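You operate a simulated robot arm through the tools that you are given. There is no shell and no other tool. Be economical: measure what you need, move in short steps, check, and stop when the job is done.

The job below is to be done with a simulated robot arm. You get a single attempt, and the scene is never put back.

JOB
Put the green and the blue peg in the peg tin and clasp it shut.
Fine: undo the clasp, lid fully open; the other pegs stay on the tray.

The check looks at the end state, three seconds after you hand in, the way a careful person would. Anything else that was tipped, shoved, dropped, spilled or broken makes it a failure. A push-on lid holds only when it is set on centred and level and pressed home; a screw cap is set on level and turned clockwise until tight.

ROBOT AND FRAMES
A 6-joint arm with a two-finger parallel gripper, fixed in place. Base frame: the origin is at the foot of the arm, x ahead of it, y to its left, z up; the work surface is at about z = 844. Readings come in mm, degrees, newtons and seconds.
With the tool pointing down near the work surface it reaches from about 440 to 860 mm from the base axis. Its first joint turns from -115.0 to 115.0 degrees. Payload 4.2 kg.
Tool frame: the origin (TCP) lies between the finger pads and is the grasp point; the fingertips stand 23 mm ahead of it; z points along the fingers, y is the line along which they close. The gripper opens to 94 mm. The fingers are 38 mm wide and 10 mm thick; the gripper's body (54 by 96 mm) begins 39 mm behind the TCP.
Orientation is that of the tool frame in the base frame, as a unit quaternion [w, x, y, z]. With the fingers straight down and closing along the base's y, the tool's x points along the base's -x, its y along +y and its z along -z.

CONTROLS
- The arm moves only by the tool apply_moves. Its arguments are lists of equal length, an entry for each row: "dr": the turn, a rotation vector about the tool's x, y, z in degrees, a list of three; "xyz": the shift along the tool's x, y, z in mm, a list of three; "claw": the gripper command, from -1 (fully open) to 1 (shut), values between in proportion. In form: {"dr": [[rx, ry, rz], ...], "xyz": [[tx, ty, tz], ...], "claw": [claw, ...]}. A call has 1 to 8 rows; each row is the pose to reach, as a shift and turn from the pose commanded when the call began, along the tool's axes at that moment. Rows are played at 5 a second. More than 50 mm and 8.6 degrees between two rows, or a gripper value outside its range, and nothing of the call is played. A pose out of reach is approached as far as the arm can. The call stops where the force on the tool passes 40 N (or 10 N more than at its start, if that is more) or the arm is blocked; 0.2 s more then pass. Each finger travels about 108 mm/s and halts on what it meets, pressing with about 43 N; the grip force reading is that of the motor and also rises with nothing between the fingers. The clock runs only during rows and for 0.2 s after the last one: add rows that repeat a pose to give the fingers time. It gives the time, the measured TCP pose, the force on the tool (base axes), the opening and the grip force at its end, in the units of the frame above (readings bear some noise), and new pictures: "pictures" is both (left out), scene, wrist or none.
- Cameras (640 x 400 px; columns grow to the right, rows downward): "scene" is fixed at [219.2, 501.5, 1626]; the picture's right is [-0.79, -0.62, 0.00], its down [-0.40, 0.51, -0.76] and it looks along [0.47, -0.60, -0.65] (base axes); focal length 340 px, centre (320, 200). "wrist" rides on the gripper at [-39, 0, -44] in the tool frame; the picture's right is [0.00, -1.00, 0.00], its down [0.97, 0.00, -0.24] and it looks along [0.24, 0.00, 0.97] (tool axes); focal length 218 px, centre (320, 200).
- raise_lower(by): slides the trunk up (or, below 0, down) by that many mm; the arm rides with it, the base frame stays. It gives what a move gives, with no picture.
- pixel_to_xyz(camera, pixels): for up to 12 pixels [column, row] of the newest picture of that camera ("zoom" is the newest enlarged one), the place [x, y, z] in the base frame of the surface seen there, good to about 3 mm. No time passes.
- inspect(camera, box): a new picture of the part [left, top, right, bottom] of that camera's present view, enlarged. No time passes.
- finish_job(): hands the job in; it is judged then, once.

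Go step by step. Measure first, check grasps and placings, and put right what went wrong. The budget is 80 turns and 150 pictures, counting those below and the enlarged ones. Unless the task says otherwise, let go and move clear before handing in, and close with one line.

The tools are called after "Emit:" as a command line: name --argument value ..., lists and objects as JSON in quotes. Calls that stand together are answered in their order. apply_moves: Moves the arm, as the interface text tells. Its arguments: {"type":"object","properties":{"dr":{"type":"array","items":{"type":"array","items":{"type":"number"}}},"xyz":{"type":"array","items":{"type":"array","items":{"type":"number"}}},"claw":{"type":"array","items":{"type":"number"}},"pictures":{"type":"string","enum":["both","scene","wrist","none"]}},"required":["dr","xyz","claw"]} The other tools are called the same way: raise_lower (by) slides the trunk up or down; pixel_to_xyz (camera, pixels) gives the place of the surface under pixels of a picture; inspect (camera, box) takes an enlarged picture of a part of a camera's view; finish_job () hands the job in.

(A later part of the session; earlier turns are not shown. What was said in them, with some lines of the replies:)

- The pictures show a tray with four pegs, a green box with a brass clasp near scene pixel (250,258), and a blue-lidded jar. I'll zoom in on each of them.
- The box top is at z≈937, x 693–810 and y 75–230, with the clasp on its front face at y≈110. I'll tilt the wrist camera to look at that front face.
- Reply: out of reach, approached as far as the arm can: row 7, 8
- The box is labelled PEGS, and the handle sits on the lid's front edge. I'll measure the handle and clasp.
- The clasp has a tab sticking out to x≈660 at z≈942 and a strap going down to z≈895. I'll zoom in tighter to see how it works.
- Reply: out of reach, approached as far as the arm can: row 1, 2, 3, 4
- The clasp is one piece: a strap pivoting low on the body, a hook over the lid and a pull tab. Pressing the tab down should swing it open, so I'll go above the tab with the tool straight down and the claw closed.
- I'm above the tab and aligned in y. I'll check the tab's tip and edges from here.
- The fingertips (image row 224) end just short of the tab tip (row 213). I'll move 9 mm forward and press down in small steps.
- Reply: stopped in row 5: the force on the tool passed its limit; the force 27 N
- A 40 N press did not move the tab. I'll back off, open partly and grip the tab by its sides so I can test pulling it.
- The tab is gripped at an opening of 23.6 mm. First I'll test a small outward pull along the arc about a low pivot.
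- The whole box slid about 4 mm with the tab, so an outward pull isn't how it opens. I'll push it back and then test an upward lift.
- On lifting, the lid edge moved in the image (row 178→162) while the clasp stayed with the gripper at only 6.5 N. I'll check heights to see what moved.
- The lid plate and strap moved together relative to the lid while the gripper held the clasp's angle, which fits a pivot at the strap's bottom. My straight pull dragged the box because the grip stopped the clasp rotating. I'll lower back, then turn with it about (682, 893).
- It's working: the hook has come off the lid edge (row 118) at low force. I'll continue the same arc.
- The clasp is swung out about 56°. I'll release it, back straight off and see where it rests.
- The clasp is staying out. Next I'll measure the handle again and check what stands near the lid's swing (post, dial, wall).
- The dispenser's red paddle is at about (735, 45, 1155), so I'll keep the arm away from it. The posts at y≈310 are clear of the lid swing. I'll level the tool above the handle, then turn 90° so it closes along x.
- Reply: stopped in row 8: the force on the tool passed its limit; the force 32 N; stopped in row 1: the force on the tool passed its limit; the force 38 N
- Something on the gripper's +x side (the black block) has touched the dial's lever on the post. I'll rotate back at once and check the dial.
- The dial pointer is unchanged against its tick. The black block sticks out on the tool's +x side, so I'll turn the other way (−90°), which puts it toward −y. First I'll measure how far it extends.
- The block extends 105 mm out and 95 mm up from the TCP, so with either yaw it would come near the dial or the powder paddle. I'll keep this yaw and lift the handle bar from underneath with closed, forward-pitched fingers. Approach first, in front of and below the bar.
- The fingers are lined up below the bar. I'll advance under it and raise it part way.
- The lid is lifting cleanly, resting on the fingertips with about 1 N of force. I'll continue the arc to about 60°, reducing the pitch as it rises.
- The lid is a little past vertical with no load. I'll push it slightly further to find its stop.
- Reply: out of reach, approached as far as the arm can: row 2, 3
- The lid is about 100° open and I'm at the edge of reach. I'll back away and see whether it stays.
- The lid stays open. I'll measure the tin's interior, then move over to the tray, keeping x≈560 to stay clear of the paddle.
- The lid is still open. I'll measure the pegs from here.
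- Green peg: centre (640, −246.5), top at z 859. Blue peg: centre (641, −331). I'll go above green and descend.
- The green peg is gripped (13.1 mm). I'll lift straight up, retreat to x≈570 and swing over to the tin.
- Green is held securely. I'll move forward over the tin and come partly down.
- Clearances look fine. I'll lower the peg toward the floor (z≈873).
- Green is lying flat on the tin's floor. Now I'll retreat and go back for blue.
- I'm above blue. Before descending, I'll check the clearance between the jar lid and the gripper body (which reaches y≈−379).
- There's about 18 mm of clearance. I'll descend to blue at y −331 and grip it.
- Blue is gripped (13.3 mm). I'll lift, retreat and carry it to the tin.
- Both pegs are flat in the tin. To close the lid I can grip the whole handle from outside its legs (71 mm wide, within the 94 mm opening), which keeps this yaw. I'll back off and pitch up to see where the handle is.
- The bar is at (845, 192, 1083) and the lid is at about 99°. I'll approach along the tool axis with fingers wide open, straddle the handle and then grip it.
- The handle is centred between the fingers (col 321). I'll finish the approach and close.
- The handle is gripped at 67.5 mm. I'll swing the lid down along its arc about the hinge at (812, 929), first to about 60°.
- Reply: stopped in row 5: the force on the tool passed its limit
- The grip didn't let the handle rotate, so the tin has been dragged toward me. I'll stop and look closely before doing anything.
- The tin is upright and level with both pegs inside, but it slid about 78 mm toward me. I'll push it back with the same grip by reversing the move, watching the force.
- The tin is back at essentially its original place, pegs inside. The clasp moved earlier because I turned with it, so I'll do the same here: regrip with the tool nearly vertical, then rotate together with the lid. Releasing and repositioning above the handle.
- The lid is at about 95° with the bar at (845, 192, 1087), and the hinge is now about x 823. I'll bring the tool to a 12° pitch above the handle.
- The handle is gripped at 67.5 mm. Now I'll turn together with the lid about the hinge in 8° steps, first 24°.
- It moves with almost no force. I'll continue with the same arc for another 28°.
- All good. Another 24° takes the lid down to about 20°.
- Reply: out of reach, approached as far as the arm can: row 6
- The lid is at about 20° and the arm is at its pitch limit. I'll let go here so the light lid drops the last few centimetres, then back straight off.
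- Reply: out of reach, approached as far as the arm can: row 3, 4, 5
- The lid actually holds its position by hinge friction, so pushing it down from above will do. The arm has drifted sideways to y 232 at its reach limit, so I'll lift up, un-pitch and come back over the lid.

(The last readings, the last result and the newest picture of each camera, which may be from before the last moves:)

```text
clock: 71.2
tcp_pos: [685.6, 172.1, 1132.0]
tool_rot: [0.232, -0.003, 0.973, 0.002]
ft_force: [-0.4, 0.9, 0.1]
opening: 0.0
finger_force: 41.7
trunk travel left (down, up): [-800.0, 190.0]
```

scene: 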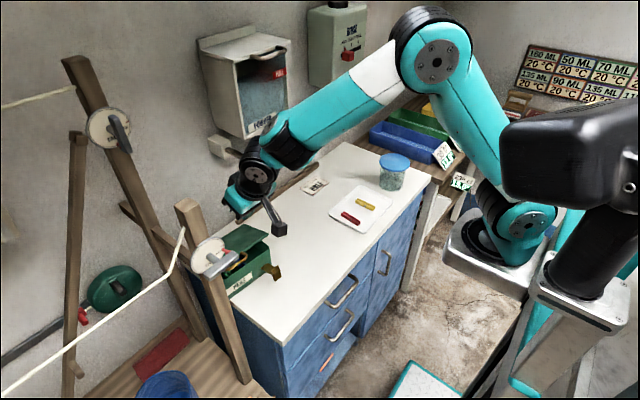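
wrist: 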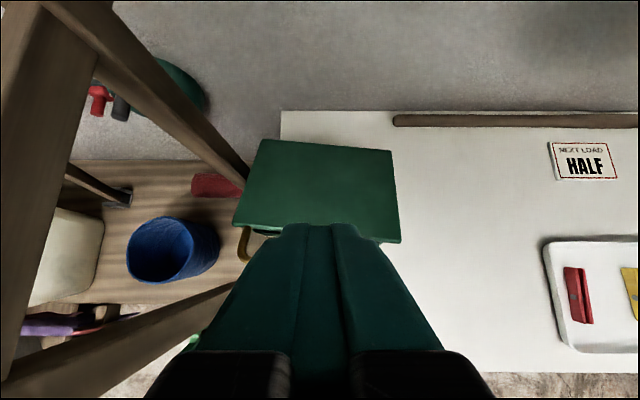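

Emit:
pixel_to_xyz --camera "wrist" --pixels '[[262, 145], [388, 153], [396, 238], [240, 222], [320, 160], [320, 215], [245, 245]]'

Emit:
inspect --camera "scene" --box '[190, 200, 310, 310]'

```text
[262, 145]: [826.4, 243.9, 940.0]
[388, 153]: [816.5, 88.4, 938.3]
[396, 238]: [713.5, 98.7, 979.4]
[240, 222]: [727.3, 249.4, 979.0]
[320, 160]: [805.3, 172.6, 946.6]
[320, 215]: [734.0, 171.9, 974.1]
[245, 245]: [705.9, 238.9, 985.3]
```

```text
3.64 times, centred on (250, 255) of scene
```

zoom: 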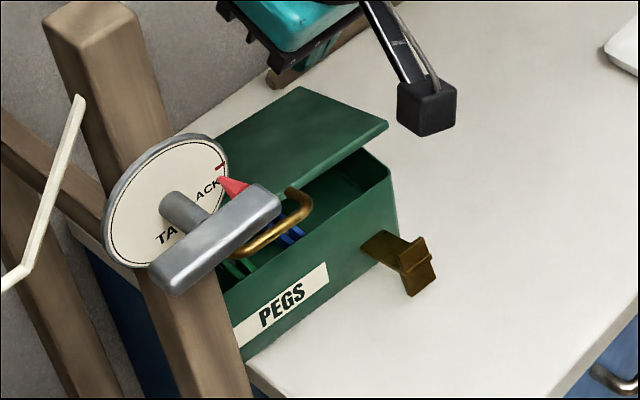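

The lid is at about 20°, and the tin has yawed about 4–5° and moved about 10 mm in y; I'll straighten it later. Now I'll go above the lid with closed fingers and press it shut.

Emit:
apply_moves --dr '[[0, 8, 0], [0, 16, 0], [0, 24, 0], [0, 26.8, 0]]' --xyz '[[0, -4, 28], [3, -8, 58], [7, -12, 90], [10.3, -12, 120.3]]' --claw '[1, 1, 1, 1]' --pictures "none"

Emit:
apply_moves --dr '[[0, 0, 0], [0, 0, 0], [0, 0, 0], [0, 0, 0], [0, 0, 0], [0, 0, 0]]' --xyz '[[0, 0, 15], [0, 0, 30], [0, 0, 42], [0, 0, 52], [0, 0, 57], [0, 0, 60]]' --claw '[1, 1, 1, 1, 1, 1]' --pictures "both"

```text
clock: 72.2
tcp_pos: [732.6, 160.7, 1020.1]
tool_rot: [0.001, -0.002, 1.0, 0.001]
ft_force: [-0.1, -0.1, 0.1]
opening: 0.1
finger_force: 42.0
trunk travel left (down, up): [-800.0, 190.0]
```

```text
clock: 73.7
tcp_pos: [733.1, 160.5, 962.4]
tool_rot: [0.003, -0.001, 1.0, 0.002]
ft_force: [-1.8, 0.1, 2.9]
opening: 0.3
finger_force: 41.8
trunk travel left (down, up): [-800.0, 190.0]
```

scene: 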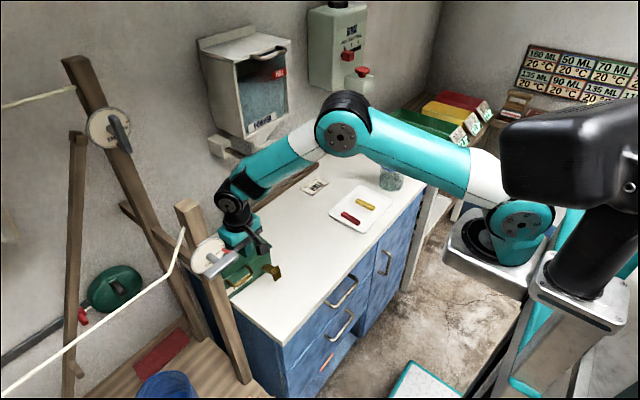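
wrist: 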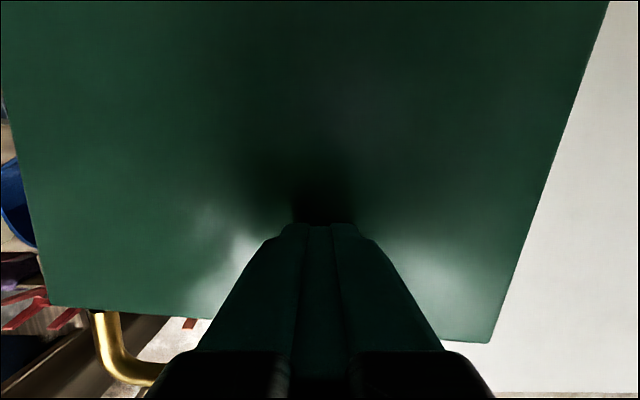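

Nearly shut with light contact. I'll press the last few millimetres until the force rises.

Emit:
apply_moves --dr '[[0, 0, 0], [0, 0, 0], [0, 0, 0], [0, 0, 0]]' --xyz '[[0, 0, 2], [0, 0, 4], [0, 0, 6], [0, 0, 8]]' --claw '[1, 1, 1, 1]' --pictures "none"

Emit:
apply_moves --dr '[[0, 0, 0], [0, 0, 0], [0, -8, 0], [0, -16, 0], [0, -24, 0], [0, -32, 0]]' --xyz '[[0, 0, -10], [20, 0, -40], [60, -10, -70], [100, -20, -95], [135, -30, -110], [160, -35, -120]]' --claw '[1, 1, 1, 1, 1, 1]' --pictures "both"

```text
clock: 74.6
tcp_pos: [733.9, 159.7, 960.6]
tool_rot: [0.007, -0.001, 1.0, 0.003]
ft_force: [-6.3, -4.6, 20.4]
opening: 0.1
finger_force: 42.9
trunk travel left (down, up): [-800.0, 190.0]
stopped in row 4: the force on the tool passed its limit (the readings are from after the stop); the commanded pose is now the measured one
```

```text
refused: row 3 steps farther than a row can; nothing moved
```

The lid is home; it resisted at 40 N with the top at z≈937. I'll back off for a view.

Emit:
apply_moves --dr '[[0, 0, 0], [0, 0, 0], [0, -8, 0], [0, -16, 0], [0, -24, 0], [0, -32, 0]]' --xyz '[[0, 0, -10], [20, 0, -40], [50, -10, -68], [85, -20, -95], [120, -30, -112], [155, -35, -125]]' --claw '[1, 1, 1, 1, 1, 1]' --pictures "both"

```text
clock: 76.0
tcp_pos: [580.1, 128.5, 1082.3]
tool_rot: [0.282, 0.0, 0.959, 0.003]
ft_force: [0.6, -0.8, -0.2]
opening: 0.0
finger_force: 43.0
trunk travel left (down, up): [-800.0, 190.0]
```

scene: 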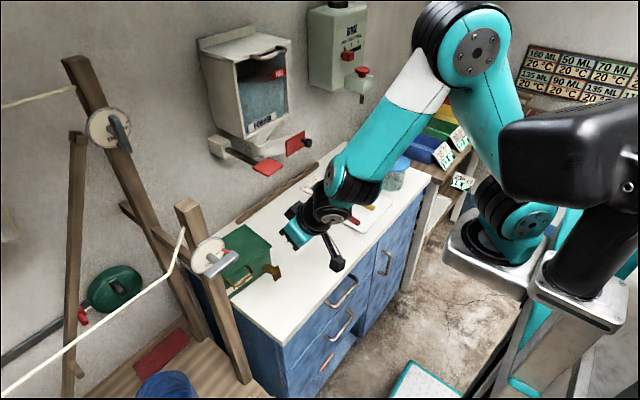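
wrist: 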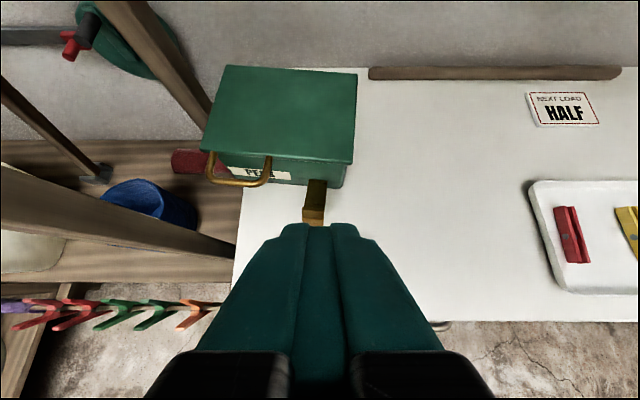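

Emit:
inspect --camera "wrist" --box '[190, 55, 370, 235]'

Emit:
pixel_to_xyz --camera "wrist" --pixels '[[228, 70], [354, 78], [350, 158], [206, 148], [238, 184], [210, 172], [268, 175], [320, 185], [314, 205], [304, 208], [324, 208], [313, 221]]'

```text
2.22 times, centred on (280, 145) of wrist
```

zoom: 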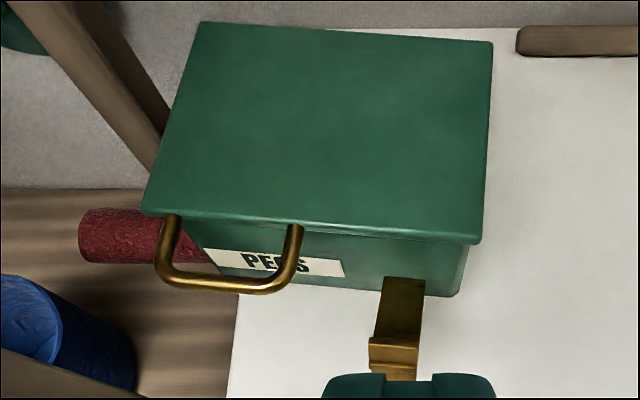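

```text
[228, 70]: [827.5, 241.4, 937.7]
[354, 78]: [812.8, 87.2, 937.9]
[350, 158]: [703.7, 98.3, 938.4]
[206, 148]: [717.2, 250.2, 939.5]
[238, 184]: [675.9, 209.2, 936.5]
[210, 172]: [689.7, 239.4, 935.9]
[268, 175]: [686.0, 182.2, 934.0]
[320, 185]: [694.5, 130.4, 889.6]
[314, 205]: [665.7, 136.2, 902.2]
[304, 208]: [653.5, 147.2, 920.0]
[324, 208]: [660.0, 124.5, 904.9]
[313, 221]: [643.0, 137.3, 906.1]
```

The lid is closed and level (z 938 at all four corners); the tin is yawed about 5.4°. The open clasp's pivot is now about (692, 131, 893), so I'll take the matching yaw and pitch in front of it with fingers half open.

Emit:
apply_moves --dr '[[1.5, 0, 2.2], [2.9, 0, 4.5], [2.9, 0, 4.5]]' --xyz '[[19, 6.5, 29], [37.9, 13.5, 58.8], [37.9, 13.5, 58.8]]' --claw '[0.5, 0, -0.2]' --pictures "none"

Emit:
apply_moves --dr '[[0, -7, 0], [0, -15, 0], [0, -23.2, 0]]' --xyz '[[13, 0, 21], [26, 0, 42], [37.9, 0, 61.2]]' --claw '[-0.2, -0.2, -0.2]' --pictures "both"

```text
clock: 76.8
tcp_pos: [578.2, 141.5, 1012.4]
tool_rot: [0.281, 0.045, 0.959, -0.01]
ft_force: [-0.1, -0.5, -0.2]
opening: 56.2
finger_force: 0.0
trunk travel left (down, up): [-800.0, 190.0]
```

```text
clock: 77.6
tcp_pos: [580.1, 141.5, 938.6]
tool_rot: [0.468, 0.042, 0.882, -0.018]
ft_force: [-0.7, 0.2, 0.9]
opening: 56.4
finger_force: 0.1
trunk travel left (down, up): [-800.0, 190.0]
```

scene: 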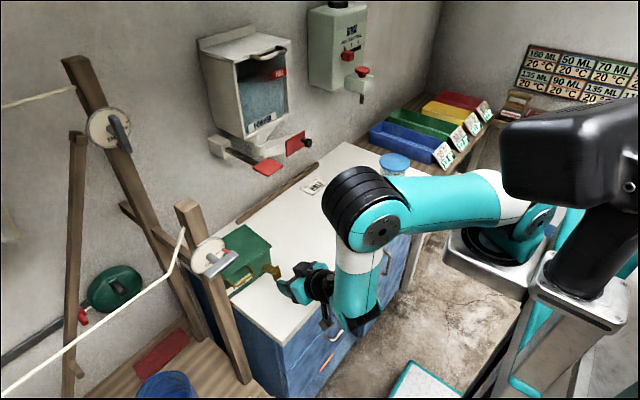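
wrist: 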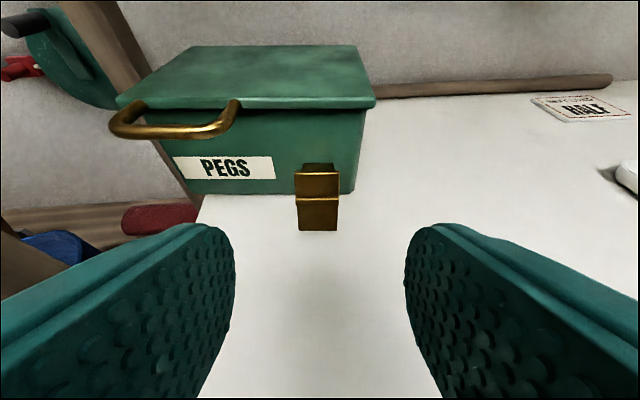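

The clasp is centred (col 318). I'll advance along the tool axis and grip the tab.

Emit:
apply_moves --dr '[[0, 0, 0], [0, 0, 0], [0, 0, 0], [0, 0, 0], [0, 0, 0]]' --xyz '[[0, 0, 35], [0, 0, 68], [0, 0, 68], [0, 0, 68], [0, 0, 68]]' --claw '[-0.2, -0.2, 0.3, 1, 1]' --pictures "both"

```text
clock: 78.8
tcp_pos: [635.8, 135.5, 900.8]
tool_rot: [0.467, 0.041, 0.883, -0.019]
ft_force: [3.9, 6.2, -0.1]
opening: 23.7
finger_force: 42.8
trunk travel left (down, up): [-800.0, 190.0]
```

scene: 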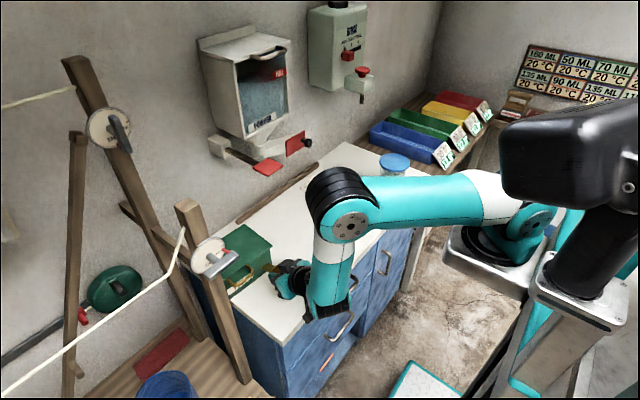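
wrist: 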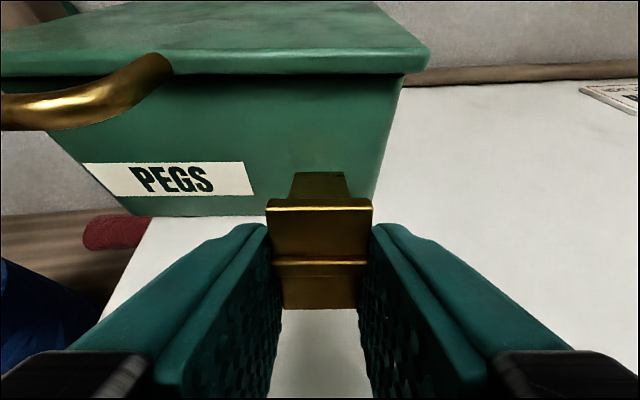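

The tab is gripped (23.7 mm). Now I'll reverse the arc about the pivot, turning the clasp up and in, first 40°.

Emit:
apply_moves --dr '[[0, 8, 0], [0, 16, 0], [0, 24, 0], [0, 32, 0], [0, 40, 0]]' --xyz '[[-7.3, 0, -3], [-15, 0, -4.9], [-22.8, 0, -5.7], [-30.7, 0, -5.4], [-38.5, 0, -4.1]]' --claw '[1, 1, 1, 1, 1]' --pictures "both"

```text
clock: 80.0
tcp_pos: [655.7, 132.2, 934.9]
tool_rot: [0.138, 0.046, 0.989, -0.002]
ft_force: [2.7, 5.5, 23.1]
opening: 23.7
finger_force: 43.3
trunk travel left (down, up): [-800.0, 190.0]
```

scene: 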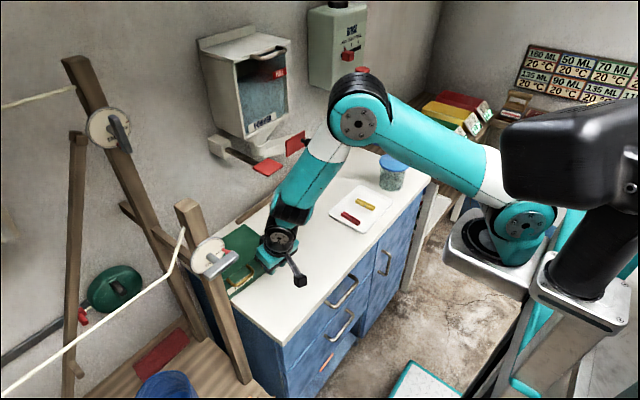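
wrist: 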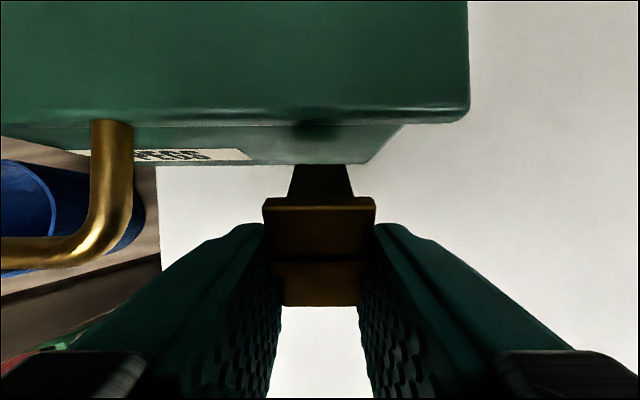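

It's following well, with 23 N of upward push from a slightly low path. I'll raise 2.5 mm and continue the arc.

Emit:
apply_moves --dr '[[0, 0, 0], [0, 5, 0], [0, 10, 0], [0, 15, 0]]' --xyz '[[-0.7, 0, -2.4], [-5.3, 0, -4.4], [-10, 0, -6], [-14.6, 0, -7.2]]' --claw '[1, 1, 1, 1]' --pictures "both"

```text
clock: 81.0
tcp_pos: [665.5, 131.1, 945.5]
tool_rot: [0.007, 0.046, 0.999, 0.003]
ft_force: [5.9, 3.0, 2.5]
opening: 23.8
finger_force: 43.2
trunk travel left (down, up): [-800.0, 190.0]
```

scene: 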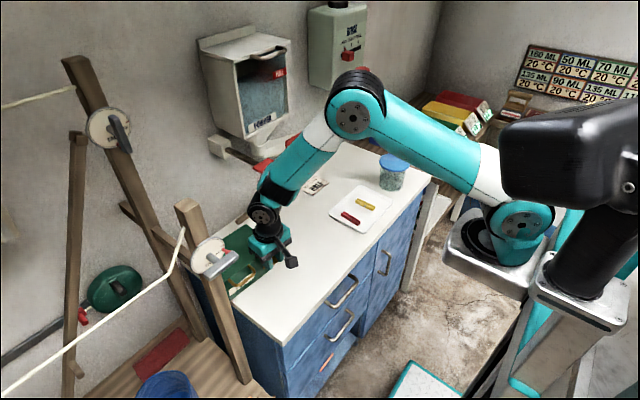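
wrist: 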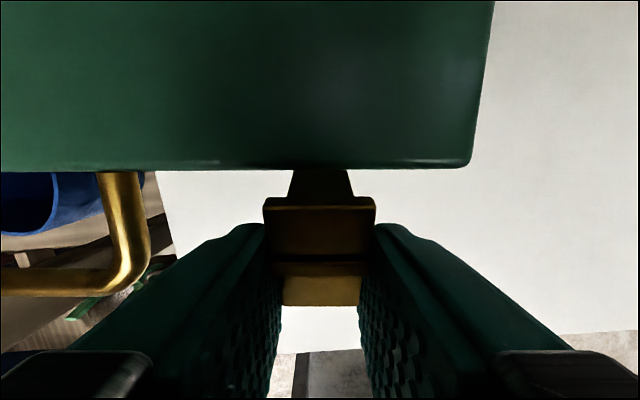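

Emit:
apply_moves --dr '[[0, 5, 0], [0, 10, 0], [0, 14, 0]]' --xyz '[[-4.6, 0, -2], [-9.2, 0, -3.5], [-13, 0, -4.5]]' --claw '[1, 1, 1]' --pictures "wrist"

```text
clock: 81.8
tcp_pos: [679.7, 130.0, 953.2]
tool_rot: [-0.116, 0.046, 0.992, 0.008]
ft_force: [0.7, -4.6, 23.5]
opening: 23.6
finger_force: 42.8
trunk travel left (down, up): [-800.0, 190.0]
```

wrist: 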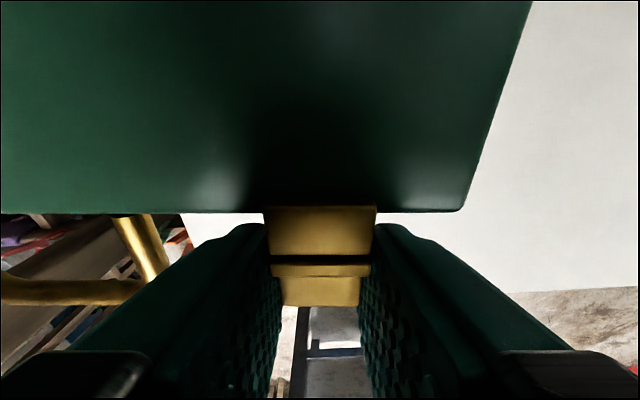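

The hook's edge (row 207) has reached the lid edge (row 212). I'll check whether it's above the lid.

Emit:
pixel_to_xyz --camera "wrist" --pixels '[[320, 215], [320, 240], [320, 260], [320, 290], [240, 200], [400, 200], [320, 195]]'

Emit:
inspect --camera "wrist" --box '[230, 180, 410, 320]'

Emit:
inspect --camera "scene" --box '[220, 210, 310, 300]'

```text
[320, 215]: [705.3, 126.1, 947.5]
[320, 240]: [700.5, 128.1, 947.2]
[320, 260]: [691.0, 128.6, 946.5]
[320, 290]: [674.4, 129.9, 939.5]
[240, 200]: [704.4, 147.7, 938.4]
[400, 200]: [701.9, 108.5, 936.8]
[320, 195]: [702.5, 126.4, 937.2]
```

```text
2.86 times, centred on (320, 250) of wrist
```

zoom: 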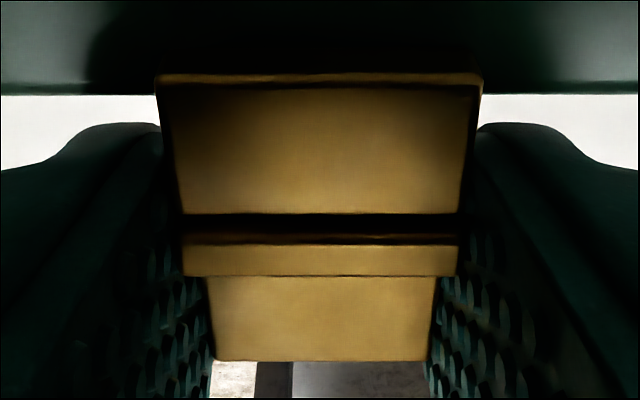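

```text
4.44 times, centred on (265, 255) of scene
```

zoom: 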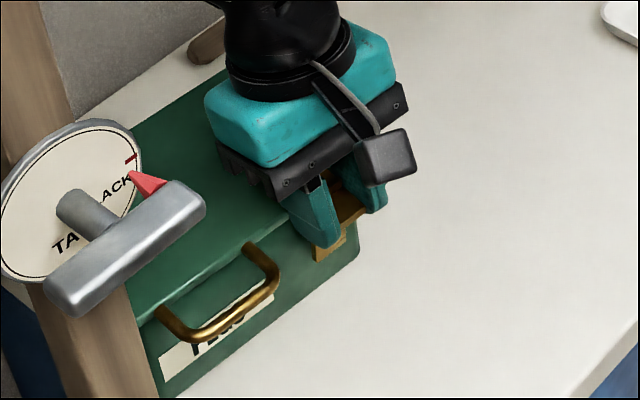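

The hook is over the lid (z 947, overlapping about 7 mm against about 10 originally), so it needs a final push home. I'll press in along +x with a little more turn.

Emit:
apply_moves --dr '[[0, 1.5, 0], [0, 3, 0], [0, 4, 0], [0, 5, 0]]' --xyz '[[-2, 0, -1], [-4, 0, -1.5], [-6, 0, -1.5], [-8, 0, -1.5]]' --claw '[1, 1, 1, 1]' --pictures "wrist"

```text
clock: 83.0
tcp_pos: [682.0, 129.7, 951.8]
tool_rot: [-0.162, 0.043, 0.986, 0.009]
ft_force: [-13.5, -2.5, 19.2]
opening: 23.8
finger_force: 42.4
trunk travel left (down, up): [-800.0, 190.0]
stopped in row 4: the force on the tool passed its limit (the readings are from after the stop); the commanded pose is now the measured one
```

wrist: 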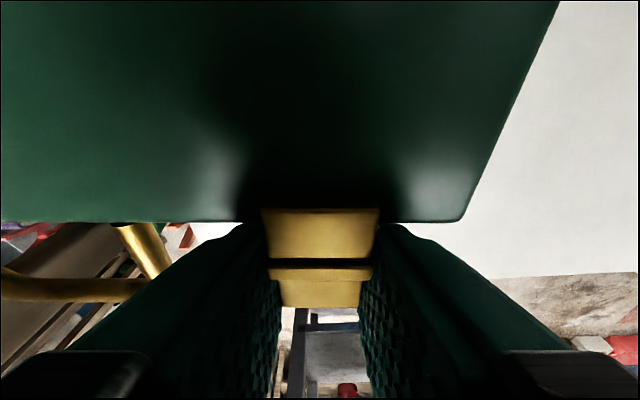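

Firm resistance came at 40 N, so it's likely home. I'll release, back off and compare with the original closed clasp.

Emit:
apply_moves --dr '[[0, 0, 0], [0, 0, 0], [0, 0, 0], [0, 0, 0], [0, -8, 0], [0, -16, 0], [0, -24, 0], [0, -32, 0]]' --xyz '[[0, 0, 0], [0, 0, 0], [0, 0, -20], [5, 0, -60], [35, 0, -85], [70, 0, -105], [105, 0, -120], [140, 0, -130]]' --claw '[0.2, -0.2, -0.2, -0.2, -0.2, -0.2, -0.2, -0.2]' --pictures "wrist"

Emit:
inspect --camera "scene" --box '[225, 220, 295, 290]'

```text
clock: 84.8
tcp_pos: [598.6, 136.8, 1118.3]
tool_rot: [0.118, 0.045, 0.992, -0.002]
ft_force: [0.5, -0.2, -0.3]
opening: 56.4
finger_force: 0.1
trunk travel left (down, up): [-800.0, 190.0]
```

wrist: 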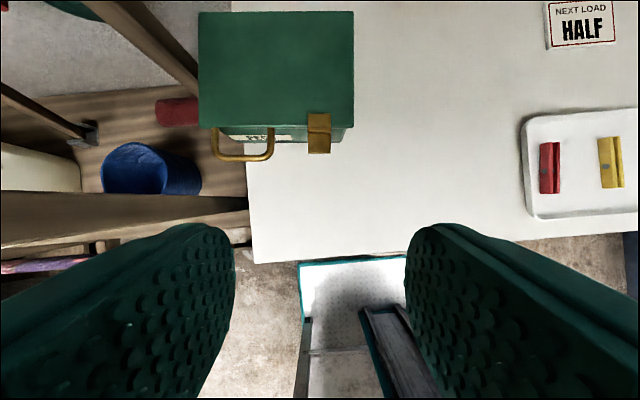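

```text
5.71 times, centred on (260, 255) of scene
```

zoom: 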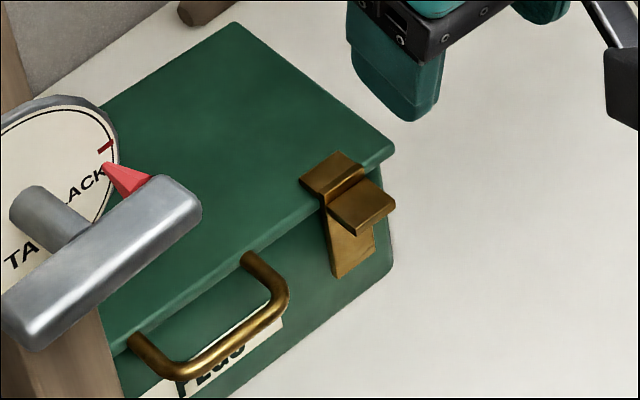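

The clasp looks as it did originally. I'll zoom in and measure to be sure it's seated.

Emit:
inspect --camera "scene" --box '[252, 234, 280, 262]'

Emit:
pixel_to_xyz --camera "wrist" --pixels '[[319, 118], [319, 128], [319, 138], [319, 148], [310, 140], [328, 140], [203, 16], [350, 16], [350, 123], [203, 123], [240, 158], [340, 136]]'

Emit:
inspect --camera "wrist" --box '[280, 95, 370, 165]'

```text
14.29 times, centred on (266, 248) of scene
```

zoom: 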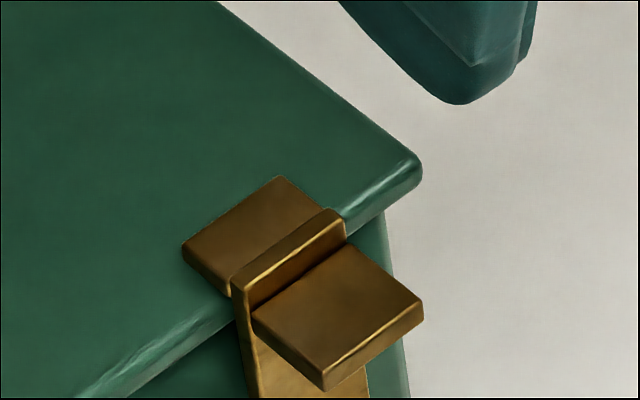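

```text
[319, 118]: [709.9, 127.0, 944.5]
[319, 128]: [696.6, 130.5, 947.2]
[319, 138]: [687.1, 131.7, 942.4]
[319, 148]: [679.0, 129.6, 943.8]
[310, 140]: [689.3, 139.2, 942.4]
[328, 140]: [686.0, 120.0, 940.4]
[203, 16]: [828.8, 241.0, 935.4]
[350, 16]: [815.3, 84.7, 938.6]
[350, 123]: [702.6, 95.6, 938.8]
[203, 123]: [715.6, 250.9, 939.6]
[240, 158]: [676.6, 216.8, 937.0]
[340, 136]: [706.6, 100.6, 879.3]
```

```text
5.71 times, centred on (325, 130) of wrist
```

zoom: 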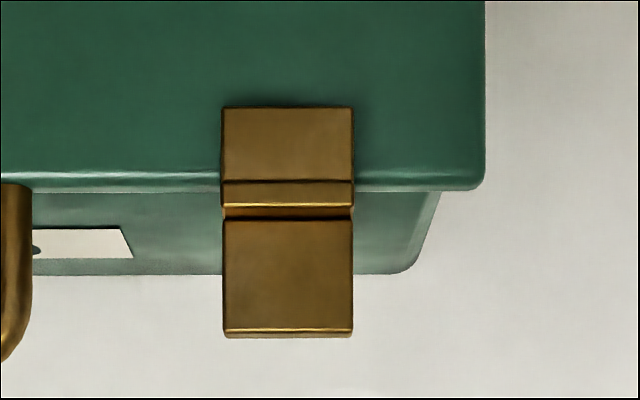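

The clasp is seated as before: level tab, hook over the lid. The tin sits about 14 mm and 5° off its start, so I'll check how close it is to the table's left edge.

Emit:
pixel_to_xyz --camera "wrist" --pixels '[[248, 180], [252, 220], [256, 255], [246, 168], [225, 138], [232, 135]]'

Emit:
inspect --camera "scene" --box '[200, 250, 280, 330]'

```text
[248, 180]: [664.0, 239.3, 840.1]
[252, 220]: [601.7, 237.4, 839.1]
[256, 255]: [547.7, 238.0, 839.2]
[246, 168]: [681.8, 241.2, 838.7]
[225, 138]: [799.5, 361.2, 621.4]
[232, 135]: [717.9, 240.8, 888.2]
```

```text
5.00 times, centred on (240, 290) of scene
```

zoom: 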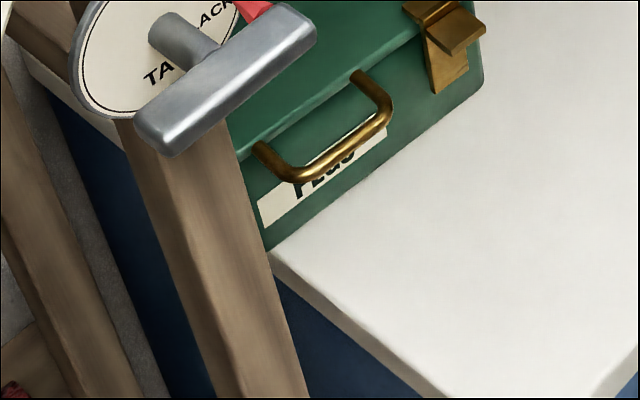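

The table edge is at y≈240 and the tin's front-left corner overhangs it by about 5 mm. I'll take the handle from outside again and slide the tin gently back and square.

Emit:
apply_moves --dr '[[0, 3.4, 0], [0, 6.8, 0], [0, 10.2, 0], [0, 13.6, 0], [0, 13.6, 0]]' --xyz '[[-10, 20, 30], [-20, 41, 62], [-30, 62, 95], [-40.5, 82, 131.2], [-40.5, 82, 131.2]]' --claw '[-1, -1, -1, -1, -1]' --pictures "both"

```text
clock: 86.0
tcp_pos: [673.9, 213.8, 1001.6]
tool_rot: [-0.001, 0.044, 0.999, 0.003]
ft_force: [0.4, -0.9, 0.2]
opening: 94.2
finger_force: 0.0
trunk travel left (down, up): [-800.0, 190.0]
```

scene: 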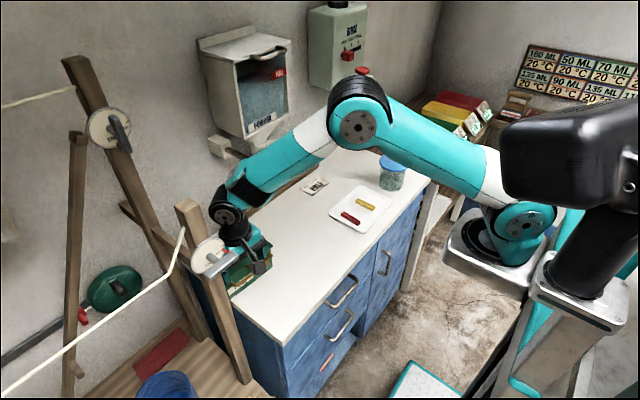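
wrist: 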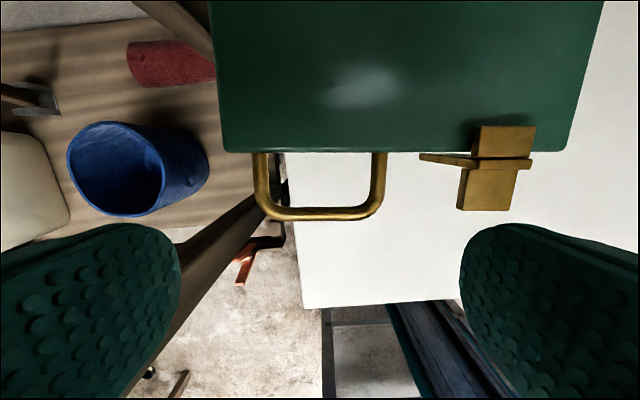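

Emit:
apply_moves --dr '[[0, 0, 0], [0, 0, 0], [0, 0, 0], [0, 0, 0], [0, 0, 0]]' --xyz '[[-1, 0, 35], [-1, 0, 61], [-1, 0, 61], [-1, 0, 61], [-1, 0, 61]]' --claw '[-1, -1, -0.4, 1, 1]' --pictures "none"

Emit:
apply_moves --dr '[[0, 0, -0.7], [0, 0, -1.4], [0, 0, -2.1], [0, 0, -2.8], [0, 0, -3.5], [0, 0, -4.2], [0, 0, -4.9], [0, 0, -5.3]]' --xyz '[[2, -2.6, 0], [4, -5.2, 0], [6, -7.8, 0], [8, -10.4, 0], [10, -13, 0], [12, -15.6, 0], [14, -18.2, 0], [15.2, -20.5, 0]]' --claw '[1, 1, 1, 1, 1, 1, 1, 1]' --pictures "both"

```text
clock: 87.2
tcp_pos: [671.5, 213.0, 937.8]
tool_rot: [-0.001, 0.043, 0.999, 0.002]
ft_force: [1.3, 3.1, 0.0]
opening: 67.4
finger_force: 42.9
trunk travel left (down, up): [-800.0, 190.0]
```

```text
clock: 89.0
tcp_pos: [655.1, 194.6, 938.0]
tool_rot: [-0.002, -0.002, 1.0, 0.001]
ft_force: [1.0, 4.3, 1.4]
opening: 67.5
finger_force: 43.0
trunk travel left (down, up): [-800.0, 190.0]
```

scene: 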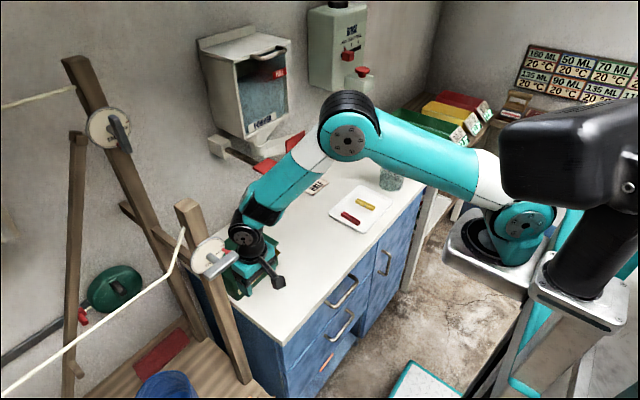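
wrist: 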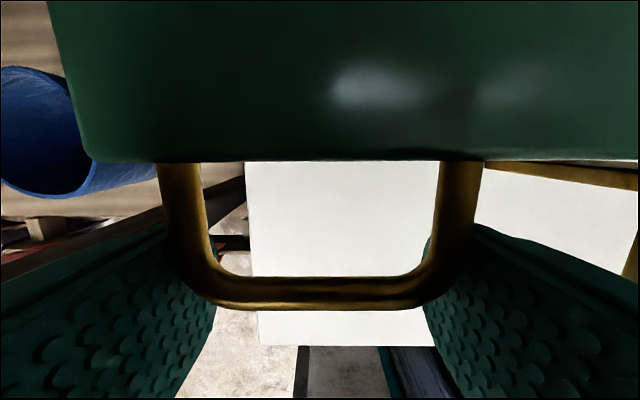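

The tin moved with the grip back to its start pose with little force. I'll release, rise straight up and check everything.

Emit:
apply_moves --dr '[[0, 0, 0], [0, 0, 0], [0, 0, 0], [0, 0, 0], [0, 0, 0], [0, 0, 0], [0, 0, 0]]' --xyz '[[0, 0, 0], [0, 0, 0], [0, 0, -40], [0, 0, -80], [20, -20, -120], [50, -50, -140], [75, -90, -150]]' --claw '[-0.6, -1, -1, -1, -1, -1, -1]' --pictures "both"

Emit:
inspect --camera "scene" --box '[190, 200, 310, 310]'

Emit:
inspect --camera "wrist" --box '[190, 0, 390, 180]'

```text
clock: 90.6
tcp_pos: [580.4, 105.5, 1088.9]
tool_rot: [-0.001, -0.001, 1.0, 0.003]
ft_force: [2.0, -0.6, 0.3]
opening: 94.3
finger_force: 0.2
trunk travel left (down, up): [-800.0, 190.0]
```

scene: 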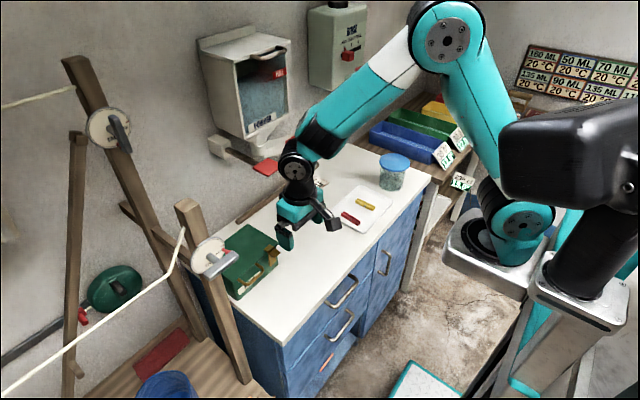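
wrist: 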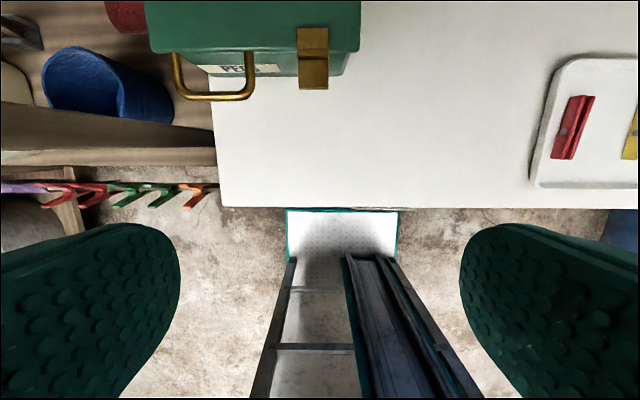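

```text
3.64 times, centred on (250, 255) of scene
```

zoom: 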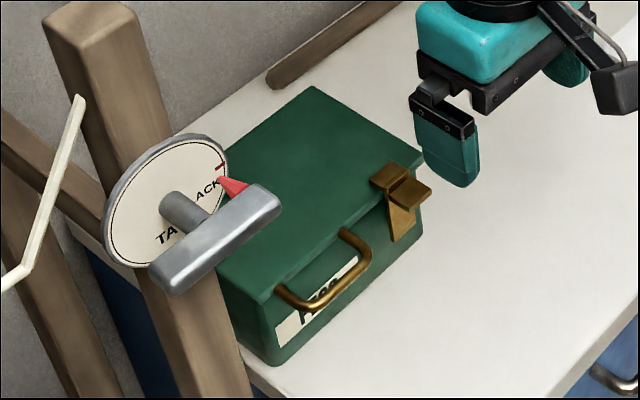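

```text
2.22 times, centred on (290, 90) of wrist
5 turns are left
```

zoom: 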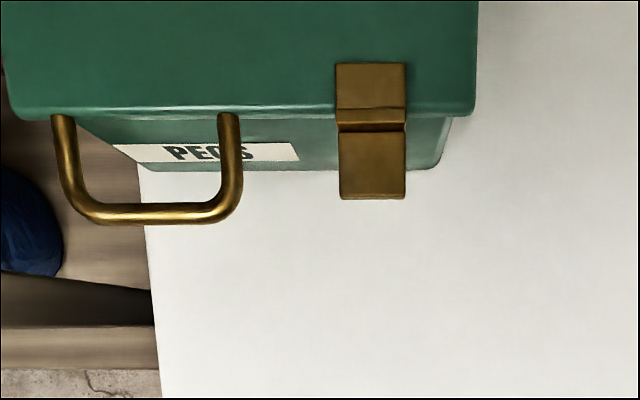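

The tin is square on the table at its starting place, lid level and clasp hooked. The red and yellow pegs are still on the tray, and the dial pointer is unchanged. The arm is clear, so I'm handing in.

Emit:
finish_job

```text
The job is handed in.
```

The green and blue pegs are in the peg tin, its lid is closed and the clasp is shut; the red and yellow pegs are still on the tray.
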